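You operate a simulated robot arm through the tools that you are given. There is no shell and no other tool. Be economical: measure what you need, move in short steps, check, and stop when the job is done.

You are at the controls of a simulated robot arm. One attempt, no reset.

TASK
Take the jar labelled "brown" from the packing table and put it on the bay e shelf. Take the carton on the packing table and put it away on the raised end of the bench. Take the folded rag and leave it on the grey offcut on the packing table. Fetch the shoe from the top of the plywood bench and set it on the packing table. Fetch the rubber block and set it on the black pad on the top of the plywood bench. Push the grey drawer shut. Stack the 2 steel die from the top of the low cupboard on top of the 4 steel die. Any order will do. Set down upright: jar, carton, shoe.

Only the result counts: the job must be done as asked and must still hold three seconds after the hand-in. Knocking over, shifting, dropping, spilling or breaking anything else fails it.

THE ROBOT
A 6-joint arm with a two-finger gripper on a trunk, on a base that drives. Base frame: it is fixed to the floor where the robot stands at the start and does not move with it; the origin is under the middle of the robot, x ahead of it, y to its left, z up; the surface under the hand at the start is at about z = 0.84. Lengths are in m, angles in rad, forces in N, time in s.
Its first joint turns from -2.897 to 2.897 rad. Places, roughly: bay E shelf [0.7, -0.9, 0.8]; carton [0.5, -0.5, 1]; folded rag (7x8x3 cm) [0.9, 0, 0.9]; grey drawer [-1.6, -1.1, 0.4]; jar [0.5, 0, 0.75]; offcut [0.75, -0.25, 0.75]; packing table [0.7, 0, 0.8]; pad [-0.25, 1.75, 0.75]; raised end of the bench [-1.6, 1.9, 1]; rubber block (5x5x3 cm) [-0.6, 1.8, 0.9]; shoe [0, 2, 1]; steel die [-1.75, -1, 0.5]. Payload 3.43 kg.
The TCP is the grasp point between the finger pads, 0.02 m short of the fingertips. In the tool frame z runs along the fingers and y along their closing line. The gripper opens to 0.19 m. The gripper's body begins 0.248 m behind the TCP.
Orientation is that of the tool frame in the base frame, as a unit quaternion [x, y, z, w]. With the fingers straight down and closing along the base's y, the tool's x points along the base's -x, its y along +y and its z along -z.

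THE INTERFACE
- The arm moves only by the tool apply_moves. Its argument "deltas" is a list of rows, each a list of 3 entries, a list of its own where there are three numbers: the shift along the base's x, y, z in units of 100 mm (1.0 is 100 mm), then the turn, a rotation vector about the base's x, y, z in units of 120 degrees (1.0 is 120 degrees), then the opening, from 0 (shut) to 1 (fully open). In form: [[[x, y, z], [ax, ay, az], jaw], ...]. A call has 1 to 20 rows; each row is the pose to reach, as a shift and turn from the pose commanded when the call began. A call with a number of a shift or a turn outside -1 to 1 is refused whole. A row lasts 0.2 s, in which the tool goes at most 0.05 m and 0.15 rad; a call with a longer step from one row to the next is refused whole, and so is a gripper value outside its range. Where a pose cannot be reached the arm comes as near as it can. A force on the tool above 40 N (or 10 N above the force at the start of the call, whichever is more), or a blocked arm, ends the call early, and 0.2 s more pass. The fingers move at their own pace (about 0.045 m/s each) and stop on an object; they squeeze with about 34 N. The grip force told is the motor's: it shows also when the fingers shut on nothing. Time passes only in rows, and 0.2 s behind the last, so rows that repeat a pose let the fingers close. The reply holds the time, the measured pose of the TCP, the force on the tool along the base axes, the opening and the grip force, in the units named above and with some noise, with the torque about the TCP (base axes, N m) and any sound that the robot's microphone picked up, and new pictures: "pictures" is both (left out), scene, wrist or none.
- Cameras (640 x 400 px; columns grow to the right, rows downward): "scene" is now at [0.0161, 0.186, 1.3199]; the picture's right is [-0.15, -0.99, 0.00], its down [-0.78, 0.12, -0.61] and it looks along [0.60, -0.09, -0.79] (base axes); focal length 214 px, centre (320, 200). "wrist" rides on the gripper at [0.07, -0.008, -0.288] in the tool frame; the picture's right is [0.12, 0.99, 0.00], its down [-0.96, 0.12, -0.25] and it looks along [-0.25, 0.03, 0.97] (tool axes); focal length 261 px, centre (320, 200).
- raise_lower(by): slides the trunk up (or, below 0, down) by that many m; the arm and the scene camera ride with it, the base frame stays. It gives what a move gives, with no picture.
- roll_base(legs): drives the robot by 1 to 6 legs, each [ahead, turn to the left] in m and rad, along the robot's own axes; the way and the turn of a leg run together, so that a leg with both is an arc; at most 1.5 m and 3.142 rad a leg. The arm and the cameras ride along, it lands a little off, and it stops where it bumps. It gives what a move gives, and a new picture of the scene camera.
- head_to(pan, tilt): turns the head with the scene camera to pan (to the left, within 2.705 rad either way) and tilt (down, from -0.506 to 1.204), counted from straight ahead of the robot. It gives what a move gives, and a new picture of the scene camera.
- point_at(camera, pixels): for up to 12 pixels [column, row] of the newest picture of that camera ("zoom" is the newest enlarged one), the place [x, y, z] in the base frame of the surface seen there, good to about 0.003 m. It takes no simulated time.
- inspect(camera, box): a new picture of the part [left, top, right, bottom] of that camera's present view, enlarged. It takes no simulated time.
- hand_in(): hands the job in; it is judged then, once.

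Keep the steps short. Do not move on a guess: measure, check each grasp and each placing, and mend mistakes. In all there are 131 turns and 260 pictures (those below and enlarged ones count). Leave the gripper open and the arm clear of the work at the hand-in unless told otherwise, and finish with a single line.

The tools are called as name(argument=value, ...) on one line, values as JSON. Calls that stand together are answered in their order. apply_moves: Moves the arm, as the interface text tells. Its arguments: {"type":"object","properties":{"deltas":{"type":"array"},"pictures":{"type":"string","enum":["both","scene","wrist","none"]}},"required":["deltas"]} The other tools are called the same way: raise_lower (by) slides the trunk up or down; roll_base (legs) drives the base; head_to (pan, tilt) turns the head that bears the scene camera; point_at (camera, pixels) gives the place of the surface under pixels of a picture; inspect (camera, box) takes an enlarged picture of a part of a camera's view; hand_in () hands the job in.

At the start:

```text
t: 0.0
tcp_pos: [0.8183, -0.2334, 1.0787]
tool_rot: [0.001, 1.0, 0.0, 0.0]
contact_force: [-0.6, -0.4, 0.0]
wrist_torque: [0.03, 0.0, -0.01]
opening: 0.1899
grasp_force: 0.0
trunk travel left (down, up): [-0.15, 0.09]
robot x, y, heading: [0.0019, -0.0038, -0.003]
head pan, tilt: [-0.155, 0.915]
```

scene: 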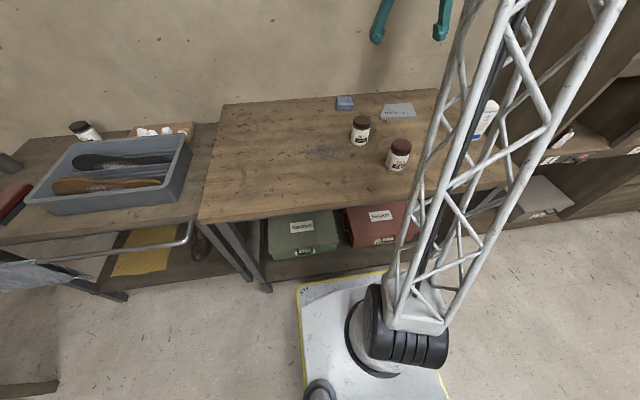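
wrist: 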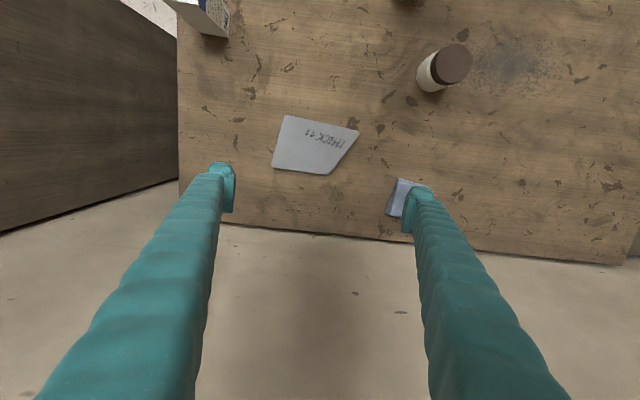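

The scene shows the table with two jars, a blue-grey rag at (345,103) and the offcut at (398,111). I'll enlarge the view to read the labels and measure the rag, offcut and jars.

inspect(camera="scene", box=[310, 80, 450, 180])

point_at(camera="scene", pixels=[[345, 98], [345, 107], [398, 111], [361, 121], [401, 145], [300, 140], [487, 120], [560, 145], [540, 195]])

point_at(camera="wrist", pixels=[[286, 115], [358, 130], [329, 174], [274, 166], [400, 180], [388, 212], [394, 198], [408, 188], [180, 100], [215, 20]])

head_to(pan=-0.9, tilt=0.6)

```text
4.00 times, centred on (380, 130) of scene
```

zoom: 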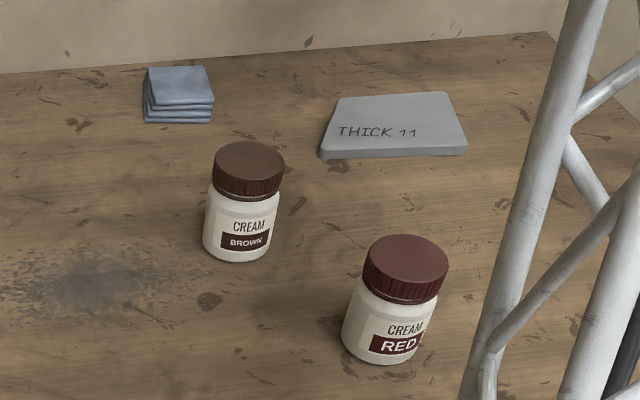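

```text
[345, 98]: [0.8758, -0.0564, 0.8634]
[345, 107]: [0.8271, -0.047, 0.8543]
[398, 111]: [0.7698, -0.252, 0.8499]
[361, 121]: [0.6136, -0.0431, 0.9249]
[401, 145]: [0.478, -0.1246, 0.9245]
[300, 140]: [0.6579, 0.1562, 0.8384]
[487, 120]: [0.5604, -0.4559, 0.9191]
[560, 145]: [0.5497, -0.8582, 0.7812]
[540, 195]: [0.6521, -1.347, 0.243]
```

```text
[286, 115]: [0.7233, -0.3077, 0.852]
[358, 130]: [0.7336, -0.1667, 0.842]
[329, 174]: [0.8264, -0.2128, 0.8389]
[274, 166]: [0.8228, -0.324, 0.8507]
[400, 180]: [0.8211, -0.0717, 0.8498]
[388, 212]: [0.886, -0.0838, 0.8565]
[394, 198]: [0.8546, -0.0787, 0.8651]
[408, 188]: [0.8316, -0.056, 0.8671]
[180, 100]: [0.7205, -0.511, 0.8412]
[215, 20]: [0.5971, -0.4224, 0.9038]
```

```text
t: 1.1
tcp_pos: [0.8182, -0.2332, 1.078]
tool_rot: [0.001, 1.0, 0.0, 0.0]
contact_force: [-1.6, 0.0, 0.3]
wrist_torque: [-0.01, -0.02, -0.03]
opening: 0.1896
grasp_force: 0.1
trunk travel left (down, up): [-0.15, 0.09]
robot x, y, heading: [0.0026, 0.001, -0.004]
head pan, tilt: [-0.901, 0.6]
```

scene: 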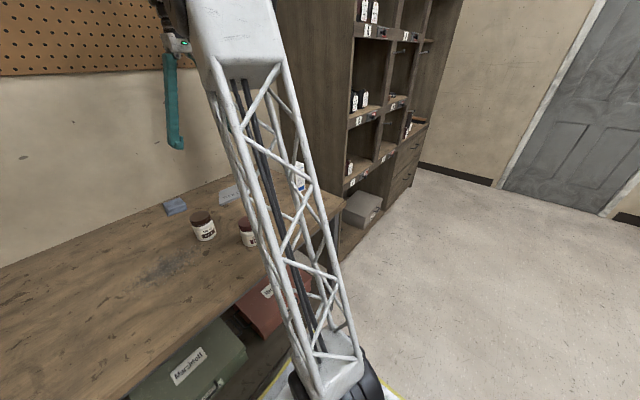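

The brown jar is the one at (361,130) and the rag is centred near (0.855,-0.05). I'll shift the open hand above the rag in two calls.

apply_moves(deltas=[[[0.1, 0.45, 0], [0, 0, 0], 1], [[0.2, 0.9, 0], [0, 0, 0], 1]], pictures="none")

apply_moves(deltas=[[[0.1, 0.45, -0.1], [0, 0, 0], 1], [[0.15, 0.9, -0.3], [0, 0, 0], 1], [[0.15, 0.9, -0.3], [0, 0, 0], 1]], pictures="wrist")

```text
t: 1.7
tcp_pos: [0.838, -0.1436, 1.0776]
tool_rot: [-0.001, 1.0, 0.0, -0.001]
contact_force: [-0.1, -0.4, -0.3]
wrist_torque: [0.16, -0.02, -0.01]
opening: 0.1902
grasp_force: 0.0
trunk travel left (down, up): [-0.15, 0.09]
robot x, y, heading: [0.0006, -0.0047, 0.006]
head pan, tilt: [-0.901, 0.6]
```

```text
t: 2.5
tcp_pos: [0.8543, -0.0514, 1.0479]
tool_rot: [0.0, 1.0, -0.001, 0.0]
contact_force: [0.8, -0.4, 0.1]
wrist_torque: [-0.01, 0.03, 0.02]
opening: 0.1898
grasp_force: 0.0
trunk travel left (down, up): [-0.15, 0.09]
robot x, y, heading: [0.0012, -0.002, 0.001]
head pan, tilt: [-0.901, 0.6]
```

wrist: 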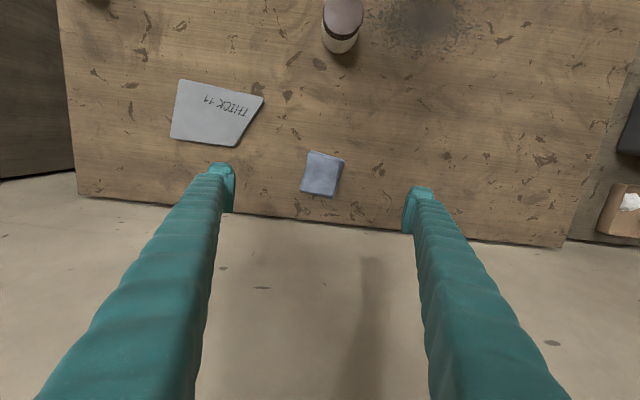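

The rag is at (322,173), slightly rotated. I'll measure its corners, the offcut and the table edge.

point_at(camera="wrist", pixels=[[310, 153], [342, 159], [333, 193], [303, 188], [322, 173], [182, 83], [261, 97], [235, 143], [172, 135], [208, 115], [342, 15], [300, 222]])

inspect(camera="wrist", box=[272, 135, 372, 215])

```text
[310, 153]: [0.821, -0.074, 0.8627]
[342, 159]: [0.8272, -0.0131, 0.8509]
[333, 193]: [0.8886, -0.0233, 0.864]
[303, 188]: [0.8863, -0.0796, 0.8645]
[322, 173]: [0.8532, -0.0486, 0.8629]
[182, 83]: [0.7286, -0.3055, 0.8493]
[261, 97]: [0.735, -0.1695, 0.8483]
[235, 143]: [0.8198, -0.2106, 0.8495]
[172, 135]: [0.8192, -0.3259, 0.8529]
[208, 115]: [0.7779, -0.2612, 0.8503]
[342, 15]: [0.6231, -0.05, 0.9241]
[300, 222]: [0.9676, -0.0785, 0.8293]
```

```text
5.00 times, centred on (322, 175) of wrist
```

zoom: 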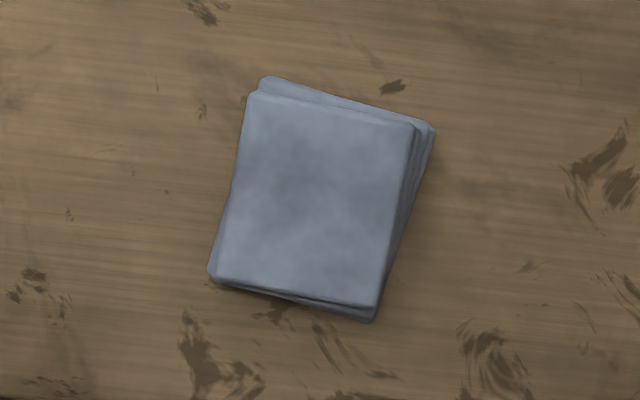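

The rag's sides are turned about -0.2 rad, its top is at z≈0.864 and the table is at 0.838. I'll turn the tool to match, descend and grip.

apply_moves(deltas=[[[0, 0.04, -0.4], [0, 0, -0.05], 0.8], [[0, 0.04, -0.8], [0, 0, -0.095], 0.7], [[0, 0.04, -1.0], [0, 0, -0.095], 0.65]], pictures="none")

apply_moves(deltas=[[[0, 0, -0.4], [0, 0, 0], 0.65], [[0, 0, -0.7], [0, 0, 0], 0.65], [[0, 0, -0.84], [0, 0, 0], 0.65], [[0, 0, -0.84], [0, 0, 0], 0.65]], pictures="wrist")

```text
t: 3.3
tcp_pos: [0.8545, -0.0478, 0.9486]
tool_rot: [0.098, 0.995, -0.001, -0.001]
contact_force: [-0.3, 0.7, -0.2]
wrist_torque: [-0.03, -0.02, 0.0]
opening: 0.1232
grasp_force: 0.1
trunk travel left (down, up): [-0.15, 0.09]
robot x, y, heading: [-0.0007, -0.0012, 0.003]
head pan, tilt: [-0.901, 0.6]
```

```text
t: 4.3
tcp_pos: [0.8534, -0.0476, 0.8648]
tool_rot: [0.1, 0.995, 0.0, 0.0]
contact_force: [0.3, -0.3, 0.7]
wrist_torque: [-0.03, -0.01, -0.01]
opening: 0.1234
grasp_force: 0.0
trunk travel left (down, up): [-0.15, 0.09]
robot x, y, heading: [0.002, 0.0019, -0.0]
head pan, tilt: [-0.901, 0.6]
```

wrist: 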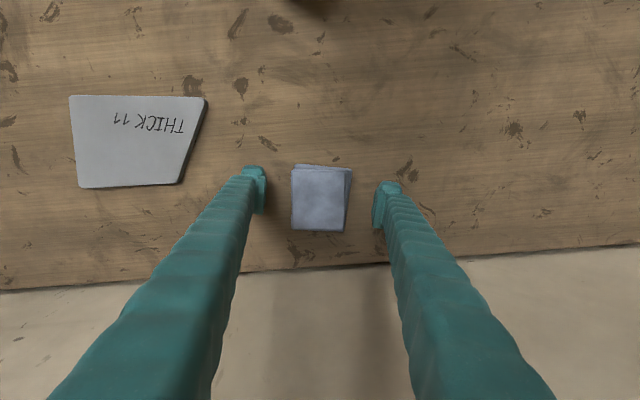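

The hand is lined up with a finger on either side of the rag. Now I'll close and lift a little.

apply_moves(deltas=[[[0, 0, 0], [0, 0, 0], 0.4], [[0, 0, 0], [0, 0, 0], 0.2], [[0, 0, 0], [0, 0, 0], 0], [[0, 0, 0], [0, 0, 0], 0], [[0, 0, 0], [0, 0, 0], 0], [[0, 0, 0.3], [0, 0, 0], 0], [[0, 0, 0.7], [0, 0, 0], 0]], pictures="wrist")

```text
t: 5.9
tcp_pos: [0.8519, -0.0504, 0.9333]
tool_rot: [0.099, 0.995, 0.001, -0.001]
contact_force: [0.8, 0.3, 0.2]
wrist_torque: [-0.04, 0.1, -0.02]
opening: 0.0
grasp_force: 14.7
trunk travel left (down, up): [-0.15, 0.09]
robot x, y, heading: [0.004, -0.002, -0.002]
head pan, tilt: [-0.901, 0.6]
```

wrist: 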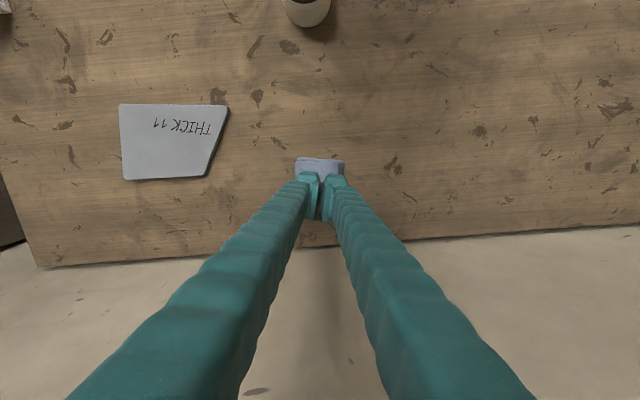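

The opening reads 0, so the fingers may have slipped off the soft rag. I'll look closely.

inspect(camera="wrist", box=[270, 140, 370, 230])

point_at(camera="wrist", pixels=[[300, 163], [320, 163], [340, 163], [305, 212], [325, 190], [338, 215], [318, 172]])

```text
4.44 times, centred on (320, 185) of wrist
```

zoom: 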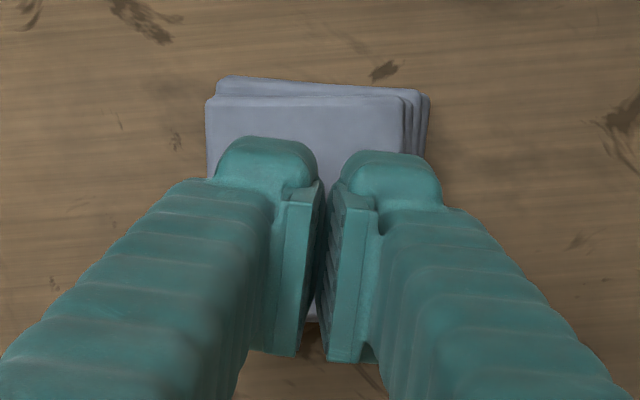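

```text
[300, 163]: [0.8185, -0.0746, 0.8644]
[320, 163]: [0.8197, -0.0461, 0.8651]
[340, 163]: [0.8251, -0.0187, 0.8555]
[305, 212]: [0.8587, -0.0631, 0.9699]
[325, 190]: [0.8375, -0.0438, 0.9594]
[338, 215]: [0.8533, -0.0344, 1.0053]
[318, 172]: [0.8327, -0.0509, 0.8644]
```

The rag is still in place and I lifted before the grip built up. I'll open, go back down, close with a longer wait and check before lifting.

apply_moves(deltas=[[[0, 0.02, 0], [0, 0, 0], 0.3], [[0, 0.02, 0], [0, 0, 0], 0.55], [[0, 0.02, 0], [0, 0, 0], 0.55], [[0, 0.02, 0], [0, 0, 0], 0.55], [[0, 0.02, 0], [0, 0, 0], 0.55], [[0, 0.02, -0.35], [0, 0, 0], 0.55], [[0, 0.02, -0.72], [0, 0, 0], 0.55], [[0, 0.02, -0.72], [0, 0, 0], 0.55], [[0, 0.02, -0.72], [0, 0, 0], 0], [[0, 0.02, -0.72], [0, 0, 0], 0], [[0, 0.02, -0.72], [0, 0, 0], 0], [[0, 0.02, -0.72], [0, 0, 0], 0], [[0, 0.02, -0.72], [0, 0, 0], 0], [[0, 0.02, -0.72], [0, 0, 0], 0], [[0, 0.02, -0.72], [0, 0, 0], 0], [[0, 0.02, -0.72], [0, 0, 0], 0]], pictures="wrist")

```text
t: 9.3
tcp_pos: [0.8546, -0.047, 0.8629]
tool_rot: [0.099, 0.995, 0.001, 0.0]
contact_force: [0.2, -0.7, -1.2]
wrist_torque: [0.01, 0.0, -0.02]
opening: 0.0665
grasp_force: 34.1
trunk travel left (down, up): [-0.15, 0.09]
robot x, y, heading: [0.0014, 0.0009, 0.001]
head pan, tilt: [-0.901, 0.6]
```

wrist: 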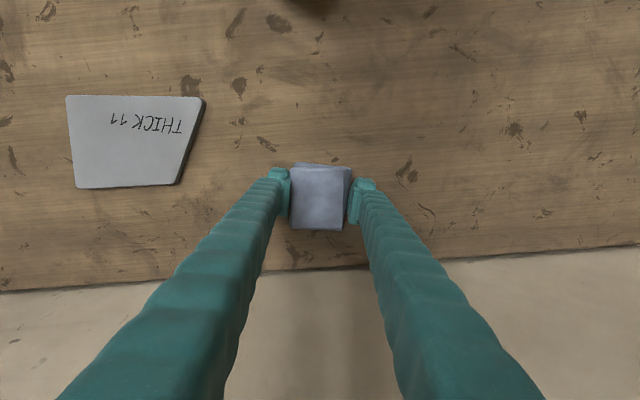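

Gripped at 0.0665 m and 34 N. I'll lift and carry it to the offcut centre (0.776,-0.258).

apply_moves(deltas=[[[0, 0, 0.3], [0, 0, 0], 0], [[0, 0, 0.6], [0, 0, 0], 0], [[-0.2, -0.4, 0.6], [0, 0, 0.05], 0], [[-0.4, -0.8, 0.6], [0, 0, 0.095], 0], [[-0.5, -1.0, 0.6], [0, 0, 0.095], 0]], pictures="none")

apply_moves(deltas=[[[-0.1, -0.4, 0], [0, 0, 0], 0], [[-0.2, -0.8, 0], [0, 0, 0], 0], [[-0.28, -1.0, 0], [0, 0, 0], 0], [[-0.28, -1.0, 0], [0, 0, 0], 0]], pictures="wrist")

```text
t: 10.5
tcp_pos: [0.8037, -0.1468, 0.9223]
tool_rot: [-0.001, 1.0, -0.001, 0.001]
contact_force: [0.6, -0.1, -0.6]
wrist_torque: [-0.09, 0.03, 0.01]
opening: 0.0662
grasp_force: 33.6
trunk travel left (down, up): [-0.15, 0.09]
robot x, y, heading: [0.003, 0.0016, 0.004]
head pan, tilt: [-0.901, 0.6]
```

```text
t: 11.5
tcp_pos: [0.7746, -0.2453, 0.9223]
tool_rot: [0.0, 1.0, 0.0, 0.001]
contact_force: [0.3, -0.1, -0.3]
wrist_torque: [-0.03, 0.02, -0.02]
opening: 0.0661
grasp_force: 34.2
trunk travel left (down, up): [-0.15, 0.09]
robot x, y, heading: [0.0024, 0.0001, 0.001]
head pan, tilt: [-0.901, 0.6]
```

wrist: 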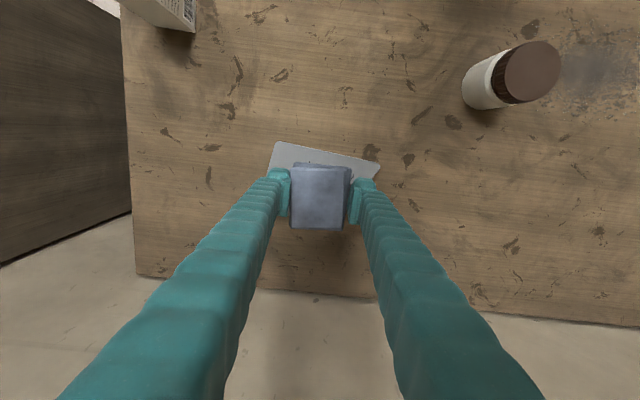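

The rag hangs just over the offcut. I'll lower to TCP z≈0.877, release and rise.

apply_moves(deltas=[[[0, -0.1, -0.2], [0, 0, 0], 0], [[0, -0.1, -0.38], [0, 0, 0], 0], [[0, -0.1, -0.45], [0, 0, 0], 0], [[0, -0.1, -0.45], [0, 0, 0], 0], [[0, -0.1, -0.45], [0, 0, 0], 0.2], [[0, -0.1, -0.45], [0, 0, 0], 0.5], [[0, -0.1, -0.45], [0, 0, 0], 0.5], [[0, -0.1, -0.45], [0, 0, 0], 0.5], [[0, -0.1, 0], [0, 0, 0], 0.5], [[0, -0.1, 0.5], [0, 0, 0], 0.5], [[0, -0.1, 1.0], [0, 0, 0], 0.5]], pictures="wrist")

```text
t: 13.9
tcp_pos: [0.773, -0.2541, 1.0224]
tool_rot: [0.0, 1.0, -0.001, 0.0]
contact_force: [0.3, -0.1, -1.4]
wrist_torque: [0.02, 0.08, 0.0]
opening: 0.0952
grasp_force: 0.0
trunk travel left (down, up): [-0.15, 0.09]
robot x, y, heading: [0.0029, 0.0009, 0.002]
head pan, tilt: [-0.901, 0.6]
```

wrist: 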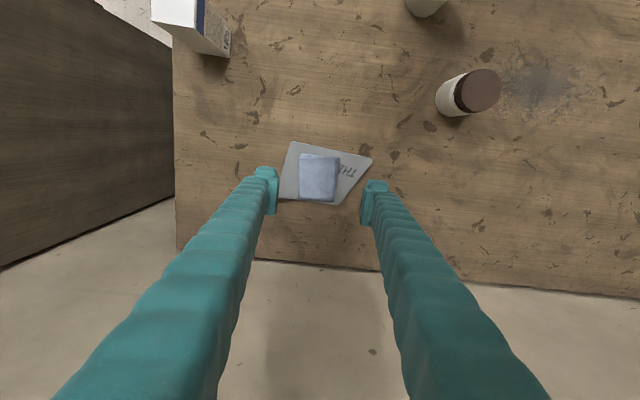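

The rag lies flat on the offcut. Next I'll study the bay labels in the shelving and find the carton.

inspect(camera="scene", box=[280, 0, 480, 250])

point_at(camera="scene", pixels=[[352, 180], [390, 155], [350, 170], [368, 160], [395, 135], [345, 100], [352, 125], [400, 105]])

```text
1.60 times, centred on (380, 125) of scene
```

zoom: 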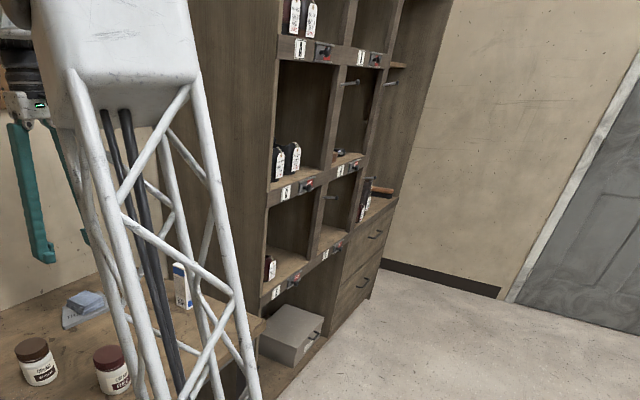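

```text
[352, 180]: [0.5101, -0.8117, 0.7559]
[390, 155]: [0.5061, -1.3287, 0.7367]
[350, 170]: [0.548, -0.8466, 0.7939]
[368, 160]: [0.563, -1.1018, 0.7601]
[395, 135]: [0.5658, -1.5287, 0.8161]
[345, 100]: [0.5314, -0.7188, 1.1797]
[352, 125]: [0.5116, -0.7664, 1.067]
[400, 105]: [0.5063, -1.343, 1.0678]
```

inspect(camera="scene", box=[335, 20, 435, 200])

inspect(camera="scene", box=[340, 145, 400, 190])

inspect(camera="scene", box=[340, 85, 420, 135])

```text
2.22 times, centred on (385, 110) of scene
```

zoom: 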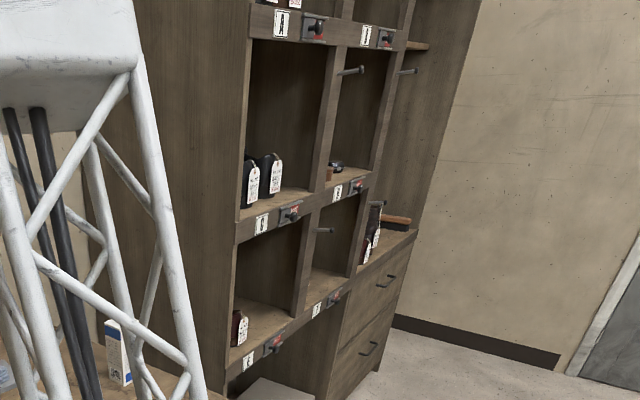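

```text
8.89 times, centred on (370, 168) of scene
```

zoom: 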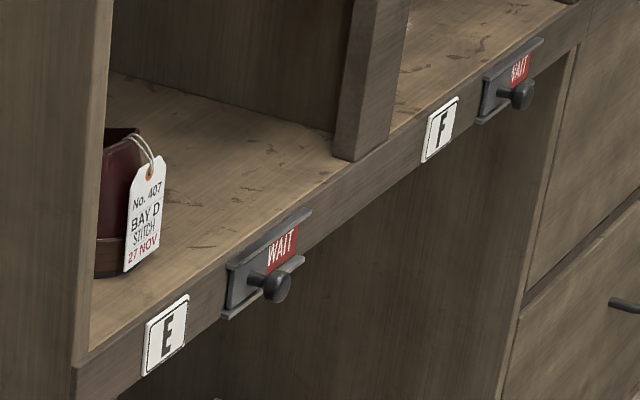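

```text
8.00 times, centred on (380, 110) of scene
```

zoom: 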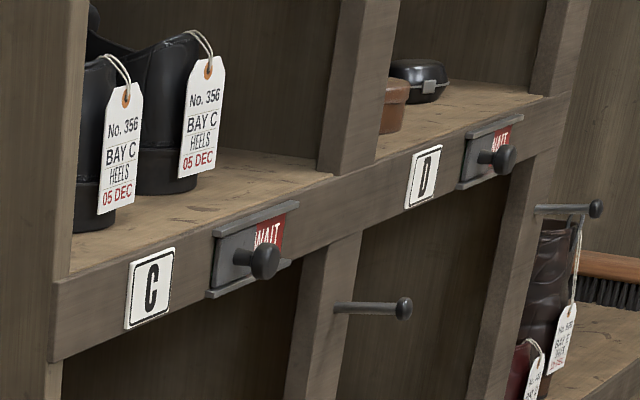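

Bay E is the lowest-left cell (z≈0.79, front at x≈0.51, cell width y≈-0.7 to -1.0), too low for a vertical hand, so I'll carry the jar with a tilted tool. First I'll move above the brown jar and measure it.

apply_moves(deltas=[[[-0.3, 0.3, 0.2], [0, 0, 0], 0.6], [[-0.6, 0.6, 0.4], [0, 0, 0], 0.6], [[-0.9, 0.9, 0.4], [0, 0, 0], 0.6]], pictures="none")

apply_moves(deltas=[[[-0.25, 0.4, 0], [0, 0, 0], 0.6], [[-0.5, 0.8, 0], [0, 0, 0], 0.6], [[-0.9, 1.0, 0], [0, 0, 0], 0.6], [[-0.9, 1.0, 0], [0, 0, 0], 0.6]], pictures="wrist")

```text
t: 14.7
tcp_pos: [0.6876, -0.1668, 1.0589]
tool_rot: [0.0, 1.0, 0.0, -0.001]
contact_force: [1.1, -0.1, -0.9]
wrist_torque: [0.08, 0.17, -0.01]
opening: 0.114
grasp_force: 0.1
trunk travel left (down, up): [-0.15, 0.09]
robot x, y, heading: [-0.0032, 0.002, 0.004]
head pan, tilt: [-0.901, 0.6]
```

```text
t: 15.7
tcp_pos: [0.5968, -0.0666, 1.0612]
tool_rot: [0.0, 1.0, 0.0, -0.001]
contact_force: [-1.9, 0.5, 0.7]
wrist_torque: [-0.14, -0.42, 0.01]
opening: 0.114
grasp_force: 0.2
trunk travel left (down, up): [-0.15, 0.09]
robot x, y, heading: [0.0015, -0.0003, -0.001]
head pan, tilt: [-0.901, 0.6]
```

wrist: 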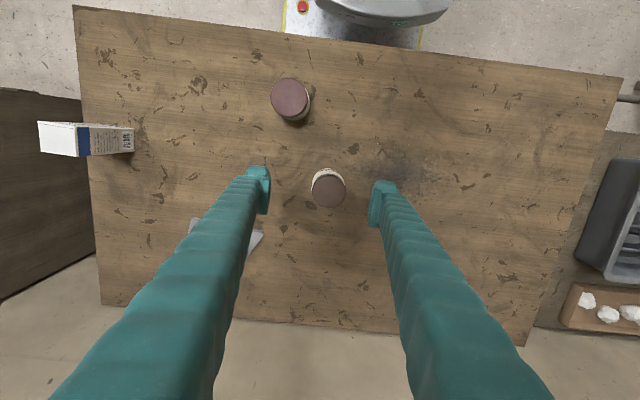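

Brown cap at (329,192), red at (290,98), carton at (38-134,123-156). Measuring all three plus the table edges.

point_at(camera="wrist", pixels=[[329, 192], [314, 192], [344, 192], [329, 206], [290, 98], [133, 130], [133, 150], [42, 124], [42, 152], [78, 140], [350, 40], [104, 300]])

inspect(camera="wrist", box=[20, 90, 180, 190])

```text
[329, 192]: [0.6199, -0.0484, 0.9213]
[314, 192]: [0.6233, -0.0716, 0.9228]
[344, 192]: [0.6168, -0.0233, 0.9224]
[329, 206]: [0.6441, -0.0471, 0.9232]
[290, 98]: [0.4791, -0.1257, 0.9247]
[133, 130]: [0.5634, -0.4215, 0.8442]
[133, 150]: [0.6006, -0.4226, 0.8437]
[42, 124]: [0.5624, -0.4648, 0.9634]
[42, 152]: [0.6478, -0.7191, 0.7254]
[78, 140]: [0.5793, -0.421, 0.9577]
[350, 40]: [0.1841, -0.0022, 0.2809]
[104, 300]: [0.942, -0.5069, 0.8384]
```

```text
4.00 times, centred on (100, 140) of wrist
```

zoom: 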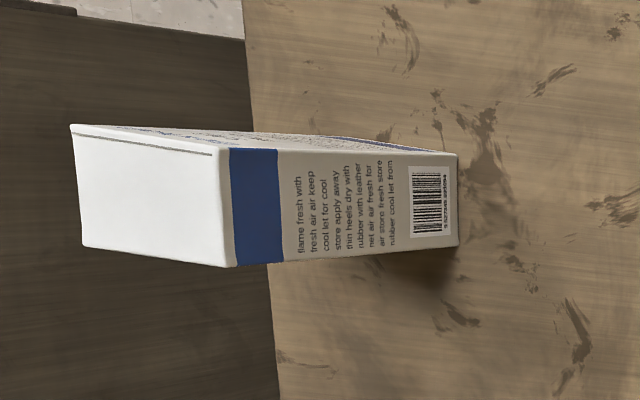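

The jar axis is at (0.62,-0.047). I'll tilt the tool 45° forward above it.

apply_moves(deltas=[[[0.05, 0.05, 0], [0, -0.0625, 0], 0.6], [[0.1, 0.1, 0], [0, -0.125, 0], 0.6], [[0.2, 0.2, 0], [0, -0.1875, 0], 0.6], [[0.23, 0.2, 0], [0, -0.25, 0], 0.6], [[0.23, 0.2, 0], [0, -0.3125, 0], 0.6], [[0.23, 0.2, 0], [0, -0.375, 0], 0.6], [[0.23, 0.2, 0], [0, -0.375, 0], 0.6]], pictures="wrist")

```text
t: 17.3
tcp_pos: [0.6176, -0.0465, 1.062]
tool_rot: [0.0, 0.924, 0.0, 0.382]
contact_force: [0.4, 0.7, -0.2]
wrist_torque: [0.01, 0.02, -0.01]
opening: 0.1141
grasp_force: 0.1
trunk travel left (down, up): [-0.15, 0.09]
robot x, y, heading: [0.0008, 0.001, -0.0]
head pan, tilt: [-0.901, 0.6]
```

wrist: 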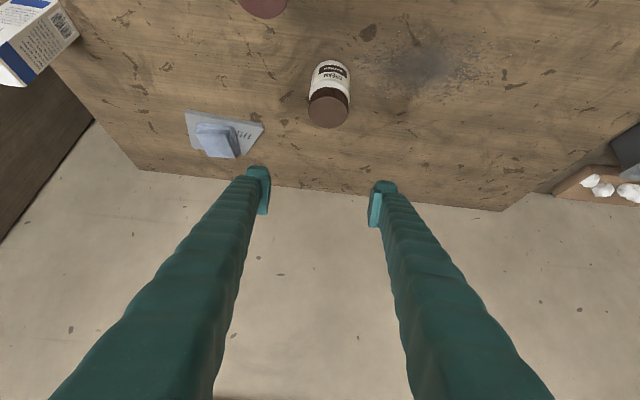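

The tilt is correct. I'll descend straight so the fingers straddle the jar.

apply_moves(deltas=[[[0, 0, -0.4], [0, 0, 0], 0.6], [[0, 0, -0.8], [0, 0, 0], 0.6], [[0, 0, -1.0], [0, 0, 0], 0.6]], pictures="none")

apply_moves(deltas=[[[0.02, 0, -0.4], [0, 0, 0], 0.6], [[0.02, 0, -0.8], [0, 0, 0], 0.6], [[0.02, 0, -0.8], [0, 0, 0], 0.6]], pictures="wrist")

```text
t: 18.1
tcp_pos: [0.6179, -0.0485, 0.9631]
tool_rot: [0.0, 0.923, 0.0, 0.384]
contact_force: [-1.1, 0.9, 0.6]
wrist_torque: [-0.03, -0.01, 0.0]
opening: 0.1139
grasp_force: 0.0
trunk travel left (down, up): [-0.15, 0.09]
robot x, y, heading: [0.0012, -0.003, -0.002]
head pan, tilt: [-0.901, 0.6]
```

```text
t: 18.9
tcp_pos: [0.6209, -0.0477, 0.8796]
tool_rot: [-0.001, 0.924, 0.001, 0.382]
contact_force: [-0.5, -0.3, -0.9]
wrist_torque: [-0.03, 0.03, -0.02]
opening: 0.114
grasp_force: 0.0
trunk travel left (down, up): [-0.15, 0.09]
robot x, y, heading: [0.0012, 0.0002, -0.002]
head pan, tilt: [-0.901, 0.6]
```

wrist: 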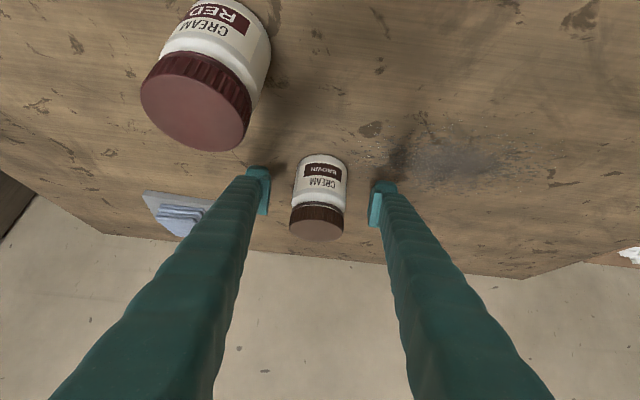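

The brown jar stands between the fingers, centred. I'll close with a good wait.

apply_moves(deltas=[[[0, 0, 0], [0, 0, 0], 0.3], [[0, 0, 0], [0, 0, 0], 0], [[0, 0, 0], [0, 0, 0], 0], [[0, 0, 0], [0, 0, 0], 0], [[0, 0, 0], [0, 0, 0], 0], [[0, 0, 0], [0, 0, 0], 0], [[0, 0, 0], [0, 0, 0], 0], [[0, 0, 0.1], [0, 0, 0], 0], [[0, 0, 0.1], [0, 0, 0], 0]], pictures="wrist")

```text
t: 20.9
tcp_pos: [0.6196, -0.0471, 0.8908]
tool_rot: [0.0, 0.924, 0.0, 0.383]
contact_force: [0.3, -0.2, -2.4]
wrist_torque: [0.05, 0.02, 0.02]
opening: 0.059
grasp_force: 34.1
trunk travel left (down, up): [-0.15, 0.09]
robot x, y, heading: [-0.0027, -0.0031, -0.004]
head pan, tilt: [-0.901, 0.6]
```

wrist: 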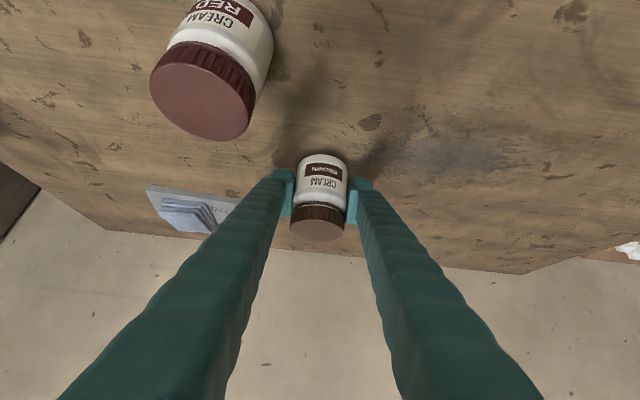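

The jar is held firmly at 0.059 m and 34 N. I'll lift it high and draw it back above the table.

apply_moves(deltas=[[[0, 0, 0.45], [0, 0, 0], 0], [[0, 0, 0.9], [0, 0, 0], 0], [[0, 0, 1.0], [0, 0, 0], 0]], pictures="none")

apply_moves(deltas=[[[-0.3, 0, 0.3], [0, 0, 0], 0], [[-0.6, 0, 0.6], [0, 0, 0], 0], [[-1.0, 0, 0.8], [0, 0, 0], 0]], pictures="none")

roll_base(legs=[[-0.3, 0]])

```text
t: 21.7
tcp_pos: [0.6185, -0.0481, 0.9926]
tool_rot: [0.0, 0.924, 0.0, 0.382]
contact_force: [0.5, -0.7, -2.3]
wrist_torque: [0.0, 0.01, -0.01]
opening: 0.0585
grasp_force: 34.6
trunk travel left (down, up): [-0.15, 0.09]
robot x, y, heading: [0.0006, 0.0017, 0.003]
head pan, tilt: [-0.901, 0.6]
```

```text
t: 22.5
tcp_pos: [0.5219, -0.0441, 1.0734]
tool_rot: [0.0, 0.924, 0.0, 0.381]
contact_force: [1.2, 0.1, -2.6]
wrist_torque: [0.07, 0.08, 0.07]
opening: 0.0585
grasp_force: 34.2
trunk travel left (down, up): [-0.15, 0.09]
robot x, y, heading: [-0.0002, -0.0052, -0.003]
head pan, tilt: [-0.901, 0.6]
```

```text
t: 24.5
tcp_pos: [0.2246, -0.0416, 1.0741]
tool_rot: [-0.004, 0.924, 0.002, 0.383]
contact_force: [-1.1, 0.3, -2.4]
wrist_torque: [-0.01, 0.01, -0.02]
opening: 0.0587
grasp_force: 34.3
trunk travel left (down, up): [-0.15, 0.09]
robot x, y, heading: [-0.296, 0.0001, 0.01]
head pan, tilt: [-0.901, 0.6]
```

scene: 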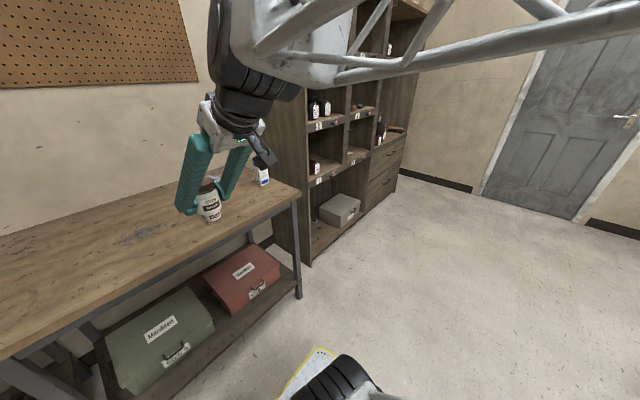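

Clear space to the right. I'll drive to face bay E: turn right, go 0.8 m, turn back left.

roll_base(legs=[[0, -1.571], [0.8, 0], [0, 1.571]])

head_to(pan=-0.35, tilt=0.6)

```text
t: 36.9
tcp_pos: [0.2291, -0.8516, 1.0738]
tool_rot: [0.002, 0.924, 0.0, 0.383]
contact_force: [0.2, 0.0, -2.6]
wrist_torque: [0.02, 0.0, 0.0]
opening: 0.0588
grasp_force: 34.3
trunk travel left (down, up): [-0.15, 0.09]
robot x, y, heading: [-0.2928, -0.8018, -0.002]
head pan, tilt: [-0.901, 0.6]
```

scene: 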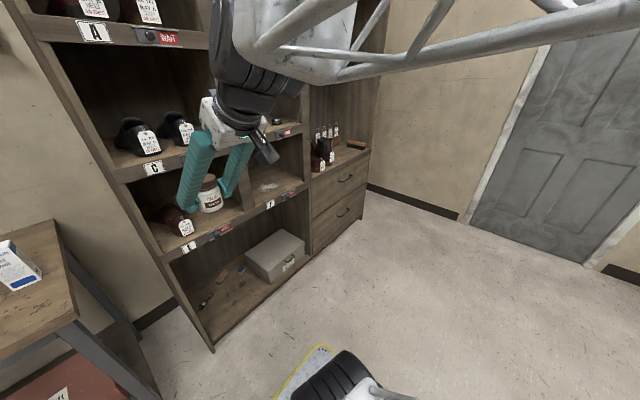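

```text
t: 37.8
tcp_pos: [0.2298, -0.8522, 1.0744]
tool_rot: [0.002, 0.924, -0.001, 0.382]
contact_force: [0.5, 0.1, -2.3]
wrist_torque: [-0.03, -0.01, 0.02]
opening: 0.0589
grasp_force: 34.2
trunk travel left (down, up): [-0.15, 0.09]
robot x, y, heading: [-0.2919, -0.8103, -0.005]
head pan, tilt: [-0.351, 0.6]
```

scene: 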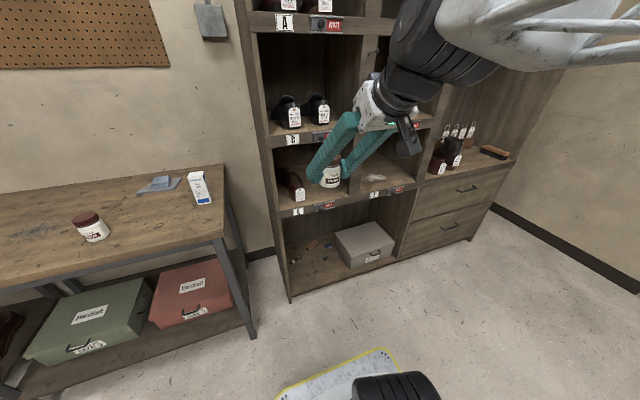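

Bay E is just behind the jar at (320,190). I'll measure its floor, sides, divider, ceiling edge and the shoe standing in it.

inspect(camera="scene", box=[260, 110, 400, 220])

point_at(camera="scene", pixels=[[310, 197], [330, 195], [275, 190], [348, 188], [300, 186], [290, 180], [285, 147], [345, 205], [298, 212], [345, 165], [300, 165]])

```text
3.64 times, centred on (330, 165) of scene
```

zoom: 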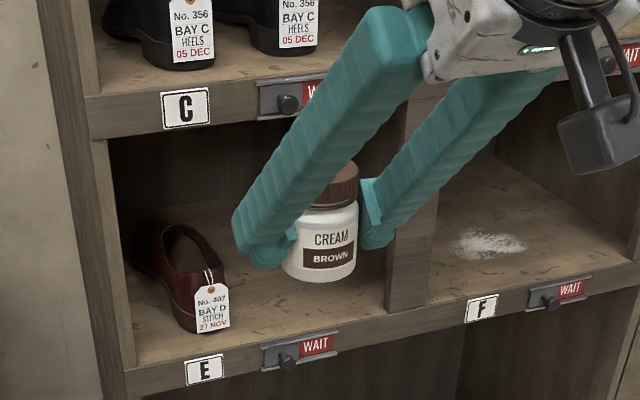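

```text
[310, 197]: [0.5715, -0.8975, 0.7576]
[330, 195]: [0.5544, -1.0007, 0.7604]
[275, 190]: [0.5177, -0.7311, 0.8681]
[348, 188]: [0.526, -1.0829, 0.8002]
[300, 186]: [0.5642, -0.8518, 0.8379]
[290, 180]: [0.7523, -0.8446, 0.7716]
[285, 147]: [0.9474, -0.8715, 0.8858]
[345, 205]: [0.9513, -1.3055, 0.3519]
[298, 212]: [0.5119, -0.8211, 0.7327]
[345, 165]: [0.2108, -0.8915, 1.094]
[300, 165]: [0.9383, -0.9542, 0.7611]
```

Shelf floor is z≈0.759 and the bay spans y≈-0.75 to -1.07. I'll target (0.61,-0.945), and first move in front of the bay and recheck pegs and shoe clearance.

apply_moves(deltas=[[[0.2, -0.25, -0.3], [0, 0, 0], 0], [[0.4, -0.5, -0.6], [0, 0, 0], 0], [[0.7, -0.7, -0.8], [0, 0, 0], 0], [[1.0, -0.9, -0.9], [0, 0, 0], 0]], pictures="none")

apply_moves(deltas=[[[0.2, 0, -0.3], [0, 0, 0], 0], [[0.3, 0, -0.7], [0, 0, 0], 0], [[0.3, 0, -1.0], [0, 0, 0], 0], [[0.4, 0, -1.0], [0, 0, 0], 0]], pictures="both")

```text
t: 38.8
tcp_pos: [0.3301, -0.9407, 0.9855]
tool_rot: [0.002, 0.924, -0.002, 0.382]
contact_force: [-1.3, 0.6, -0.9]
wrist_torque: [-0.03, -0.06, -0.1]
opening: 0.0586
grasp_force: 33.5
trunk travel left (down, up): [-0.15, 0.09]
robot x, y, heading: [-0.2897, -0.8056, -0.003]
head pan, tilt: [-0.351, 0.6]
```

```text
t: 39.8
tcp_pos: [0.37, -0.9407, 0.8834]
tool_rot: [0.002, 0.924, -0.001, 0.383]
contact_force: [-0.4, -0.6, -0.7]
wrist_torque: [-0.02, 0.0, 0.03]
opening: 0.0587
grasp_force: 34.2
trunk travel left (down, up): [-0.15, 0.09]
robot x, y, heading: [-0.2951, -0.8005, -0.004]
head pan, tilt: [-0.351, 0.6]
```

scene: 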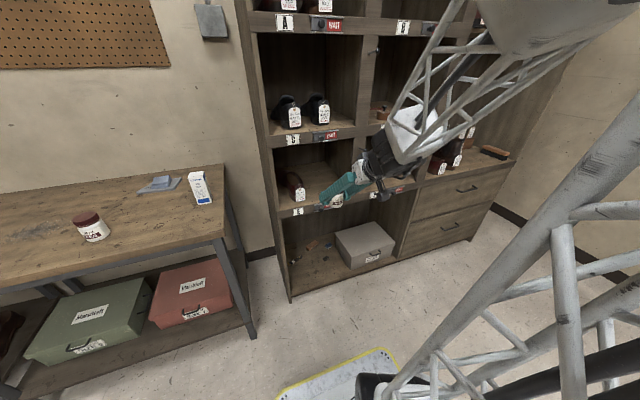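
wrist: 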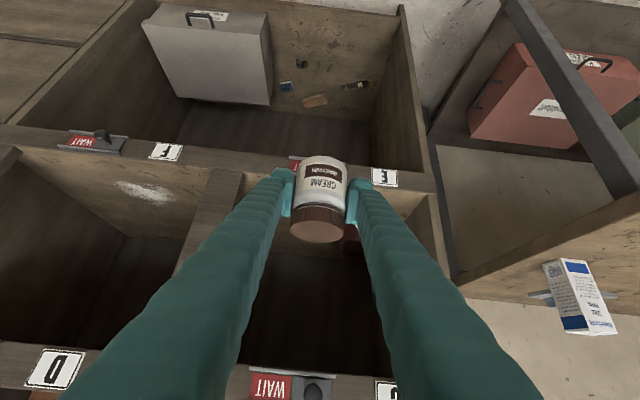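

I'll measure the divider, shoe and the bay C knob in the wrist view before entering.

point_at(camera="wrist", pixels=[[225, 180], [240, 180], [312, 388], [350, 232], [425, 200], [384, 178], [297, 163], [270, 380]])

inspect(camera="scene", box=[260, 120, 420, 220])

```text
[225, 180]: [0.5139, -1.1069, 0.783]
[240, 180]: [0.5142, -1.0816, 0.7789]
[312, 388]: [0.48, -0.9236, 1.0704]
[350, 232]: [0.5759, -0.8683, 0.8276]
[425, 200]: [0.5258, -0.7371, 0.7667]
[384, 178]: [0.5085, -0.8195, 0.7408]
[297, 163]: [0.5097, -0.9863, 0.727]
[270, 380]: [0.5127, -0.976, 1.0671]
```

```text
4.00 times, centred on (340, 170) of scene
```

zoom: 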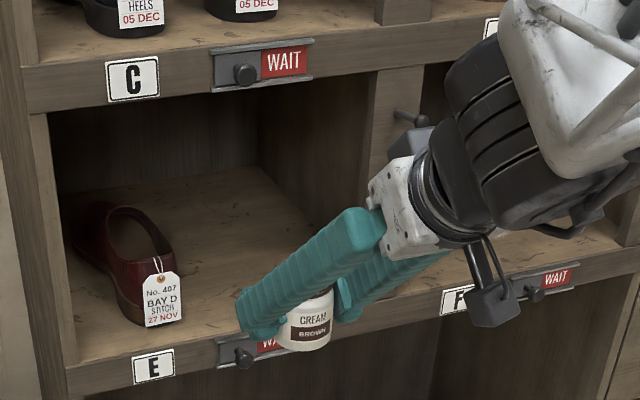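

A peg sticks out of the E/F divider at scene (361,149). Measuring it.

point_at(camera="zoom", pixels=[[398, 115], [421, 121], [405, 118], [180, 300], [175, 260], [244, 75]])

```text
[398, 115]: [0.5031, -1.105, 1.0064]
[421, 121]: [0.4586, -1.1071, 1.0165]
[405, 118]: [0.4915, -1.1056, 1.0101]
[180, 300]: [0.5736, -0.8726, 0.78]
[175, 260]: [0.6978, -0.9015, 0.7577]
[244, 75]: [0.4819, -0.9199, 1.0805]
```

Peg at y=-1.105, shoe to y≈-0.873. I'll enter at y=-0.96 to x=0.58 with the jar bottom about 4 cm above the shelf.

apply_moves(deltas=[[[0.1, -0.2, -0.33], [0, 0, 0], 0], [[0.5, -0.2, -0.4], [0, 0, 0], 0], [[0.9, -0.2, -0.4], [0, 0, 0], 0], [[1.0, -0.2, -0.4], [0, 0, 0], 0]], pictures="none")

apply_moves(deltas=[[[0.4, 0, 0], [0, 0, 0], 0], [[0.8, 0, 0], [0, 0, 0], 0], [[1.0, 0, 0], [0, 0, 0], 0], [[1.0, 0, -0.25], [0, 0, 0], 0], [[1.0, 0, -0.25], [0, 0, 0], 0]], pictures="both")

```text
t: 40.8
tcp_pos: [0.4686, -0.9616, 0.8443]
tool_rot: [0.003, 0.924, -0.002, 0.383]
contact_force: [-0.6, 0.9, -2.1]
wrist_torque: [0.01, 0.01, -0.01]
opening: 0.0586
grasp_force: 34.5
trunk travel left (down, up): [-0.15, 0.09]
robot x, y, heading: [-0.289, -0.8056, -0.007]
head pan, tilt: [-0.351, 0.6]
```

```text
t: 42.0
tcp_pos: [0.5692, -0.9633, 0.8181]
tool_rot: [0.002, 0.924, 0.0, 0.382]
contact_force: [-0.3, 0.9, -1.7]
wrist_torque: [0.01, 0.02, 0.01]
opening: 0.0586
grasp_force: 34.4
trunk travel left (down, up): [-0.15, 0.09]
robot x, y, heading: [-0.2908, -0.8034, -0.004]
head pan, tilt: [-0.351, 0.6]
```

scene: 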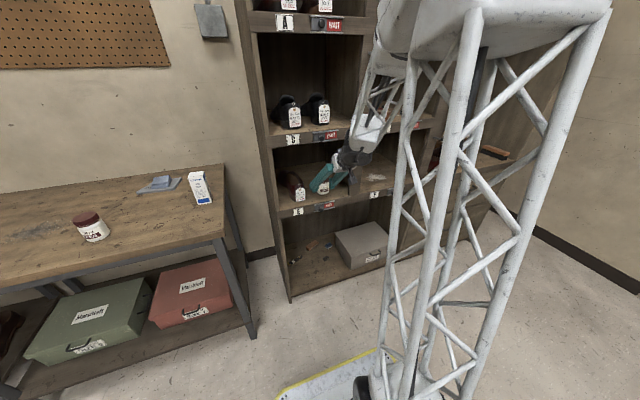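
wrist: 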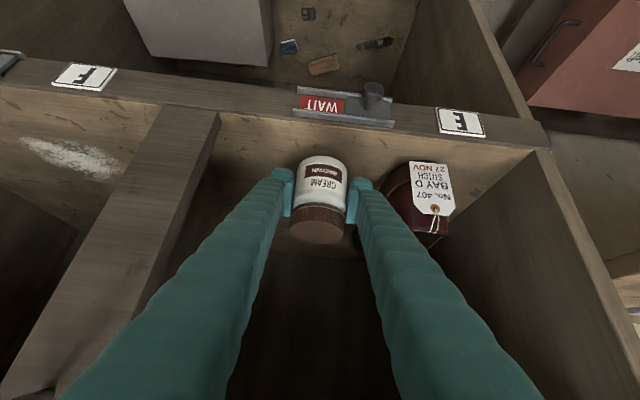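

Jar is inside bay E, clear of shoe and divider. I'll lower gently to contact.

apply_moves(deltas=[[[0.05, 0, -0.08], [0, 0, 0], 0], [[0.05, 0, -0.14], [0, 0, 0], 0], [[0.05, 0, -0.16], [0, 0, 0], 0], [[0.05, 0, -0.16], [0, 0, 0], 0]], pictures="scene")

inspect(camera="scene", box=[270, 140, 400, 220])

```text
t: 43.0
tcp_pos: [0.5742, -0.9614, 0.8032]
tool_rot: [0.002, 0.924, -0.001, 0.382]
contact_force: [0.1, 0.3, -2.5]
wrist_torque: [-0.01, 0.0, 0.03]
opening: 0.0587
grasp_force: 33.9
trunk travel left (down, up): [-0.15, 0.09]
robot x, y, heading: [-0.291, -0.8061, -0.002]
head pan, tilt: [-0.351, 0.6]
```

scene: 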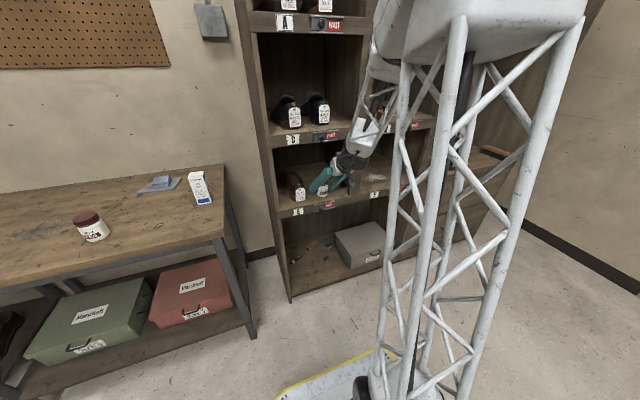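

```text
4.92 times, centred on (335, 180) of scene
```

zoom: 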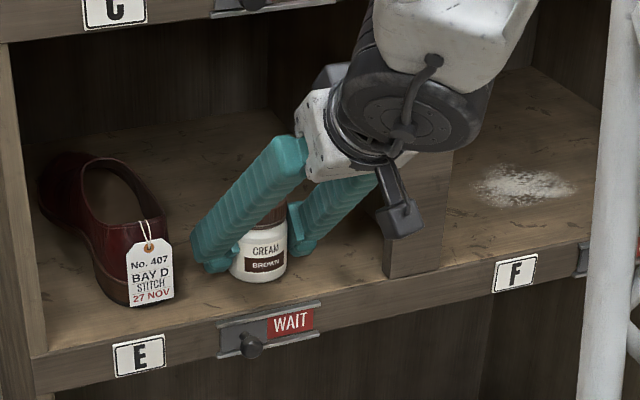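

Weight is still on the hand, so it is not touching yet. I'll lower a few millimetres more.

apply_moves(deltas=[[[0, 0, -0.02], [0, 0, 0], 0], [[0, 0, -0.035], [0, 0, 0], 0], [[0, 0, -0.035], [0, 0, 0], 0]], pictures="none")

```text
t: 43.8
tcp_pos: [0.5745, -0.9629, 0.8003]
tool_rot: [0.001, 0.924, 0.0, 0.383]
contact_force: [-1.3, 1.6, 7.6]
wrist_torque: [0.0, 0.08, 0.0]
opening: 0.0587
grasp_force: 33.6
trunk travel left (down, up): [-0.15, 0.09]
robot x, y, heading: [-0.2912, -0.8037, -0.008]
head pan, tilt: [-0.351, 0.6]
```

Contact (+7.6 N). I'll release to 0.09 m and withdraw along the tool axis.

apply_moves(deltas=[[[0, 0, 0.02], [0, 0, 0], 0.35], [[0, 0, 0.02], [0, 0, 0], 0.45], [[0, 0, 0.02], [0, 0, 0], 0.45], [[0, 0, 0.02], [0, 0, 0], 0.45], [[-0.3, 0, 0.25], [0, 0, 0], 0.45], [[-0.6, 0, 0.5], [0, 0, 0], 0.45], [[-0.9, 0, 0.7], [0, 0, 0], 0.45]], pictures="wrist")

apply_moves(deltas=[[[-0.35, 0.1, 0.25], [0, 0, 0], 0.6], [[-0.7, 0.2, 0.5], [0, 0, 0], 0.8], [[-1.0, 0.3, 0.8], [0, 0, 0], 0.8]], pictures="scene")

inspect(camera="scene", box=[270, 140, 400, 220])

```text
t: 45.4
tcp_pos: [0.4846, -0.9629, 0.8687]
tool_rot: [0.002, 0.924, -0.001, 0.382]
contact_force: [0.3, -0.8, -1.2]
wrist_torque: [0.01, 0.01, 0.02]
opening: 0.0854
grasp_force: 0.0
trunk travel left (down, up): [-0.15, 0.09]
robot x, y, heading: [-0.2943, -0.8037, -0.002]
head pan, tilt: [-0.351, 0.6]
```

wrist: 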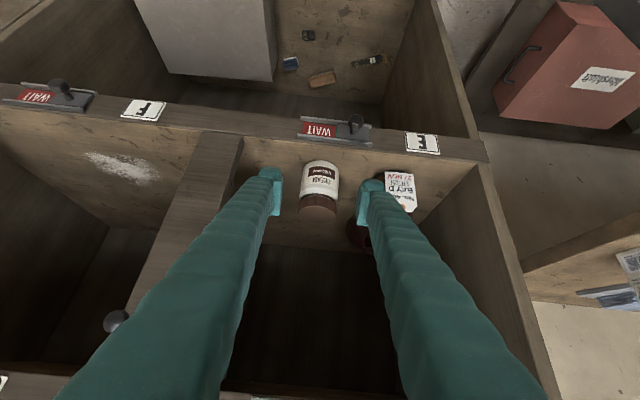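

```text
t: 46.2
tcp_pos: [0.3882, -0.9321, 0.9496]
tool_rot: [0.003, 0.924, -0.001, 0.382]
contact_force: [1.5, 0.4, -1.7]
wrist_torque: [0.04, 0.04, 0.04]
opening: 0.1521
grasp_force: 0.4
trunk travel left (down, up): [-0.15, 0.09]
robot x, y, heading: [-0.2883, -0.8048, -0.003]
head pan, tilt: [-0.351, 0.6]
```

scene: 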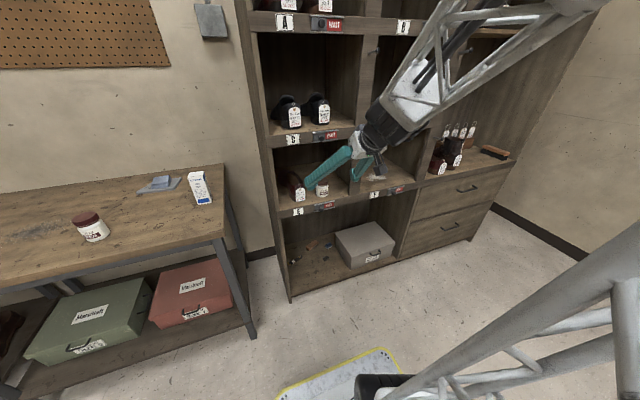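

```text
4.92 times, centred on (335, 180) of scene
```

zoom: 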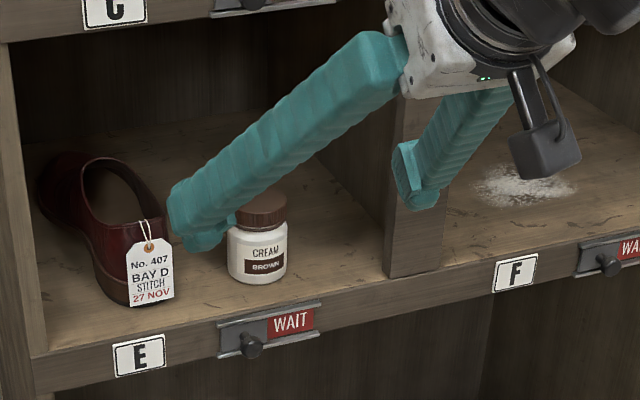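

The brown jar stands upright in bay E with the shoe untouched. Next the carton. I'll back the hand off, return the tool to vertical and drive back in front of the table.

apply_moves(deltas=[[[-0.3, 0, 0.2], [0, 0.0625, 0], 0.8], [[-0.6, 0, 0.5], [0, 0.125, 0], 0.8], [[-0.9, 0, 0.9], [0, 0.1875, 0], 0.8], [[-1, 0, 1], [0, 0.25, 0], 0.8], [[-1, 0, 1], [0, 0.3125, 0], 0.8], [[-1, 0, 1], [0, 0.375, 0], 0.8]], pictures="none")

roll_base(legs=[[0, 1.571], [0.5, 0], [0, -1.571]])

```text
t: 47.6
tcp_pos: [0.2831, -0.9306, 1.0501]
tool_rot: [0.001, 1.0, -0.002, 0.0]
contact_force: [-1.7, 0.5, 0.3]
wrist_torque: [-0.03, -0.31, -0.04]
opening: 0.1522
grasp_force: 0.1
trunk travel left (down, up): [-0.15, 0.09]
robot x, y, heading: [-0.2912, -0.8043, -0.002]
head pan, tilt: [-0.351, 0.6]
```

```text
t: 58.6
tcp_pos: [0.2835, -0.4164, 1.0481]
tool_rot: [-0.011, 1.0, -0.001, 0.0]
contact_force: [0.2, -0.1, -0.4]
wrist_torque: [-0.03, 0.0, -0.01]
opening: 0.1521
grasp_force: 0.0
trunk travel left (down, up): [-0.15, 0.09]
robot x, y, heading: [-0.2944, -0.3034, 0.021]
head pan, tilt: [-0.351, 0.6]
```

scene: 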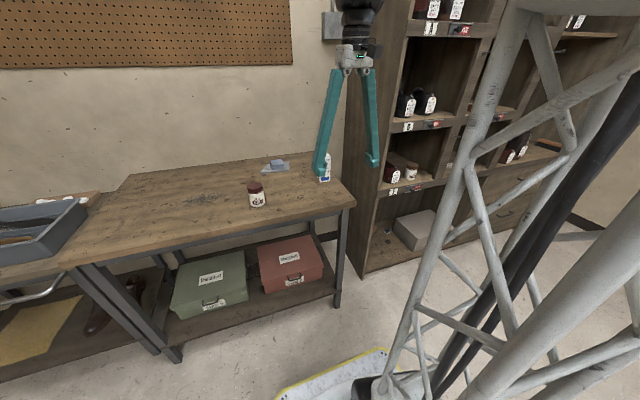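

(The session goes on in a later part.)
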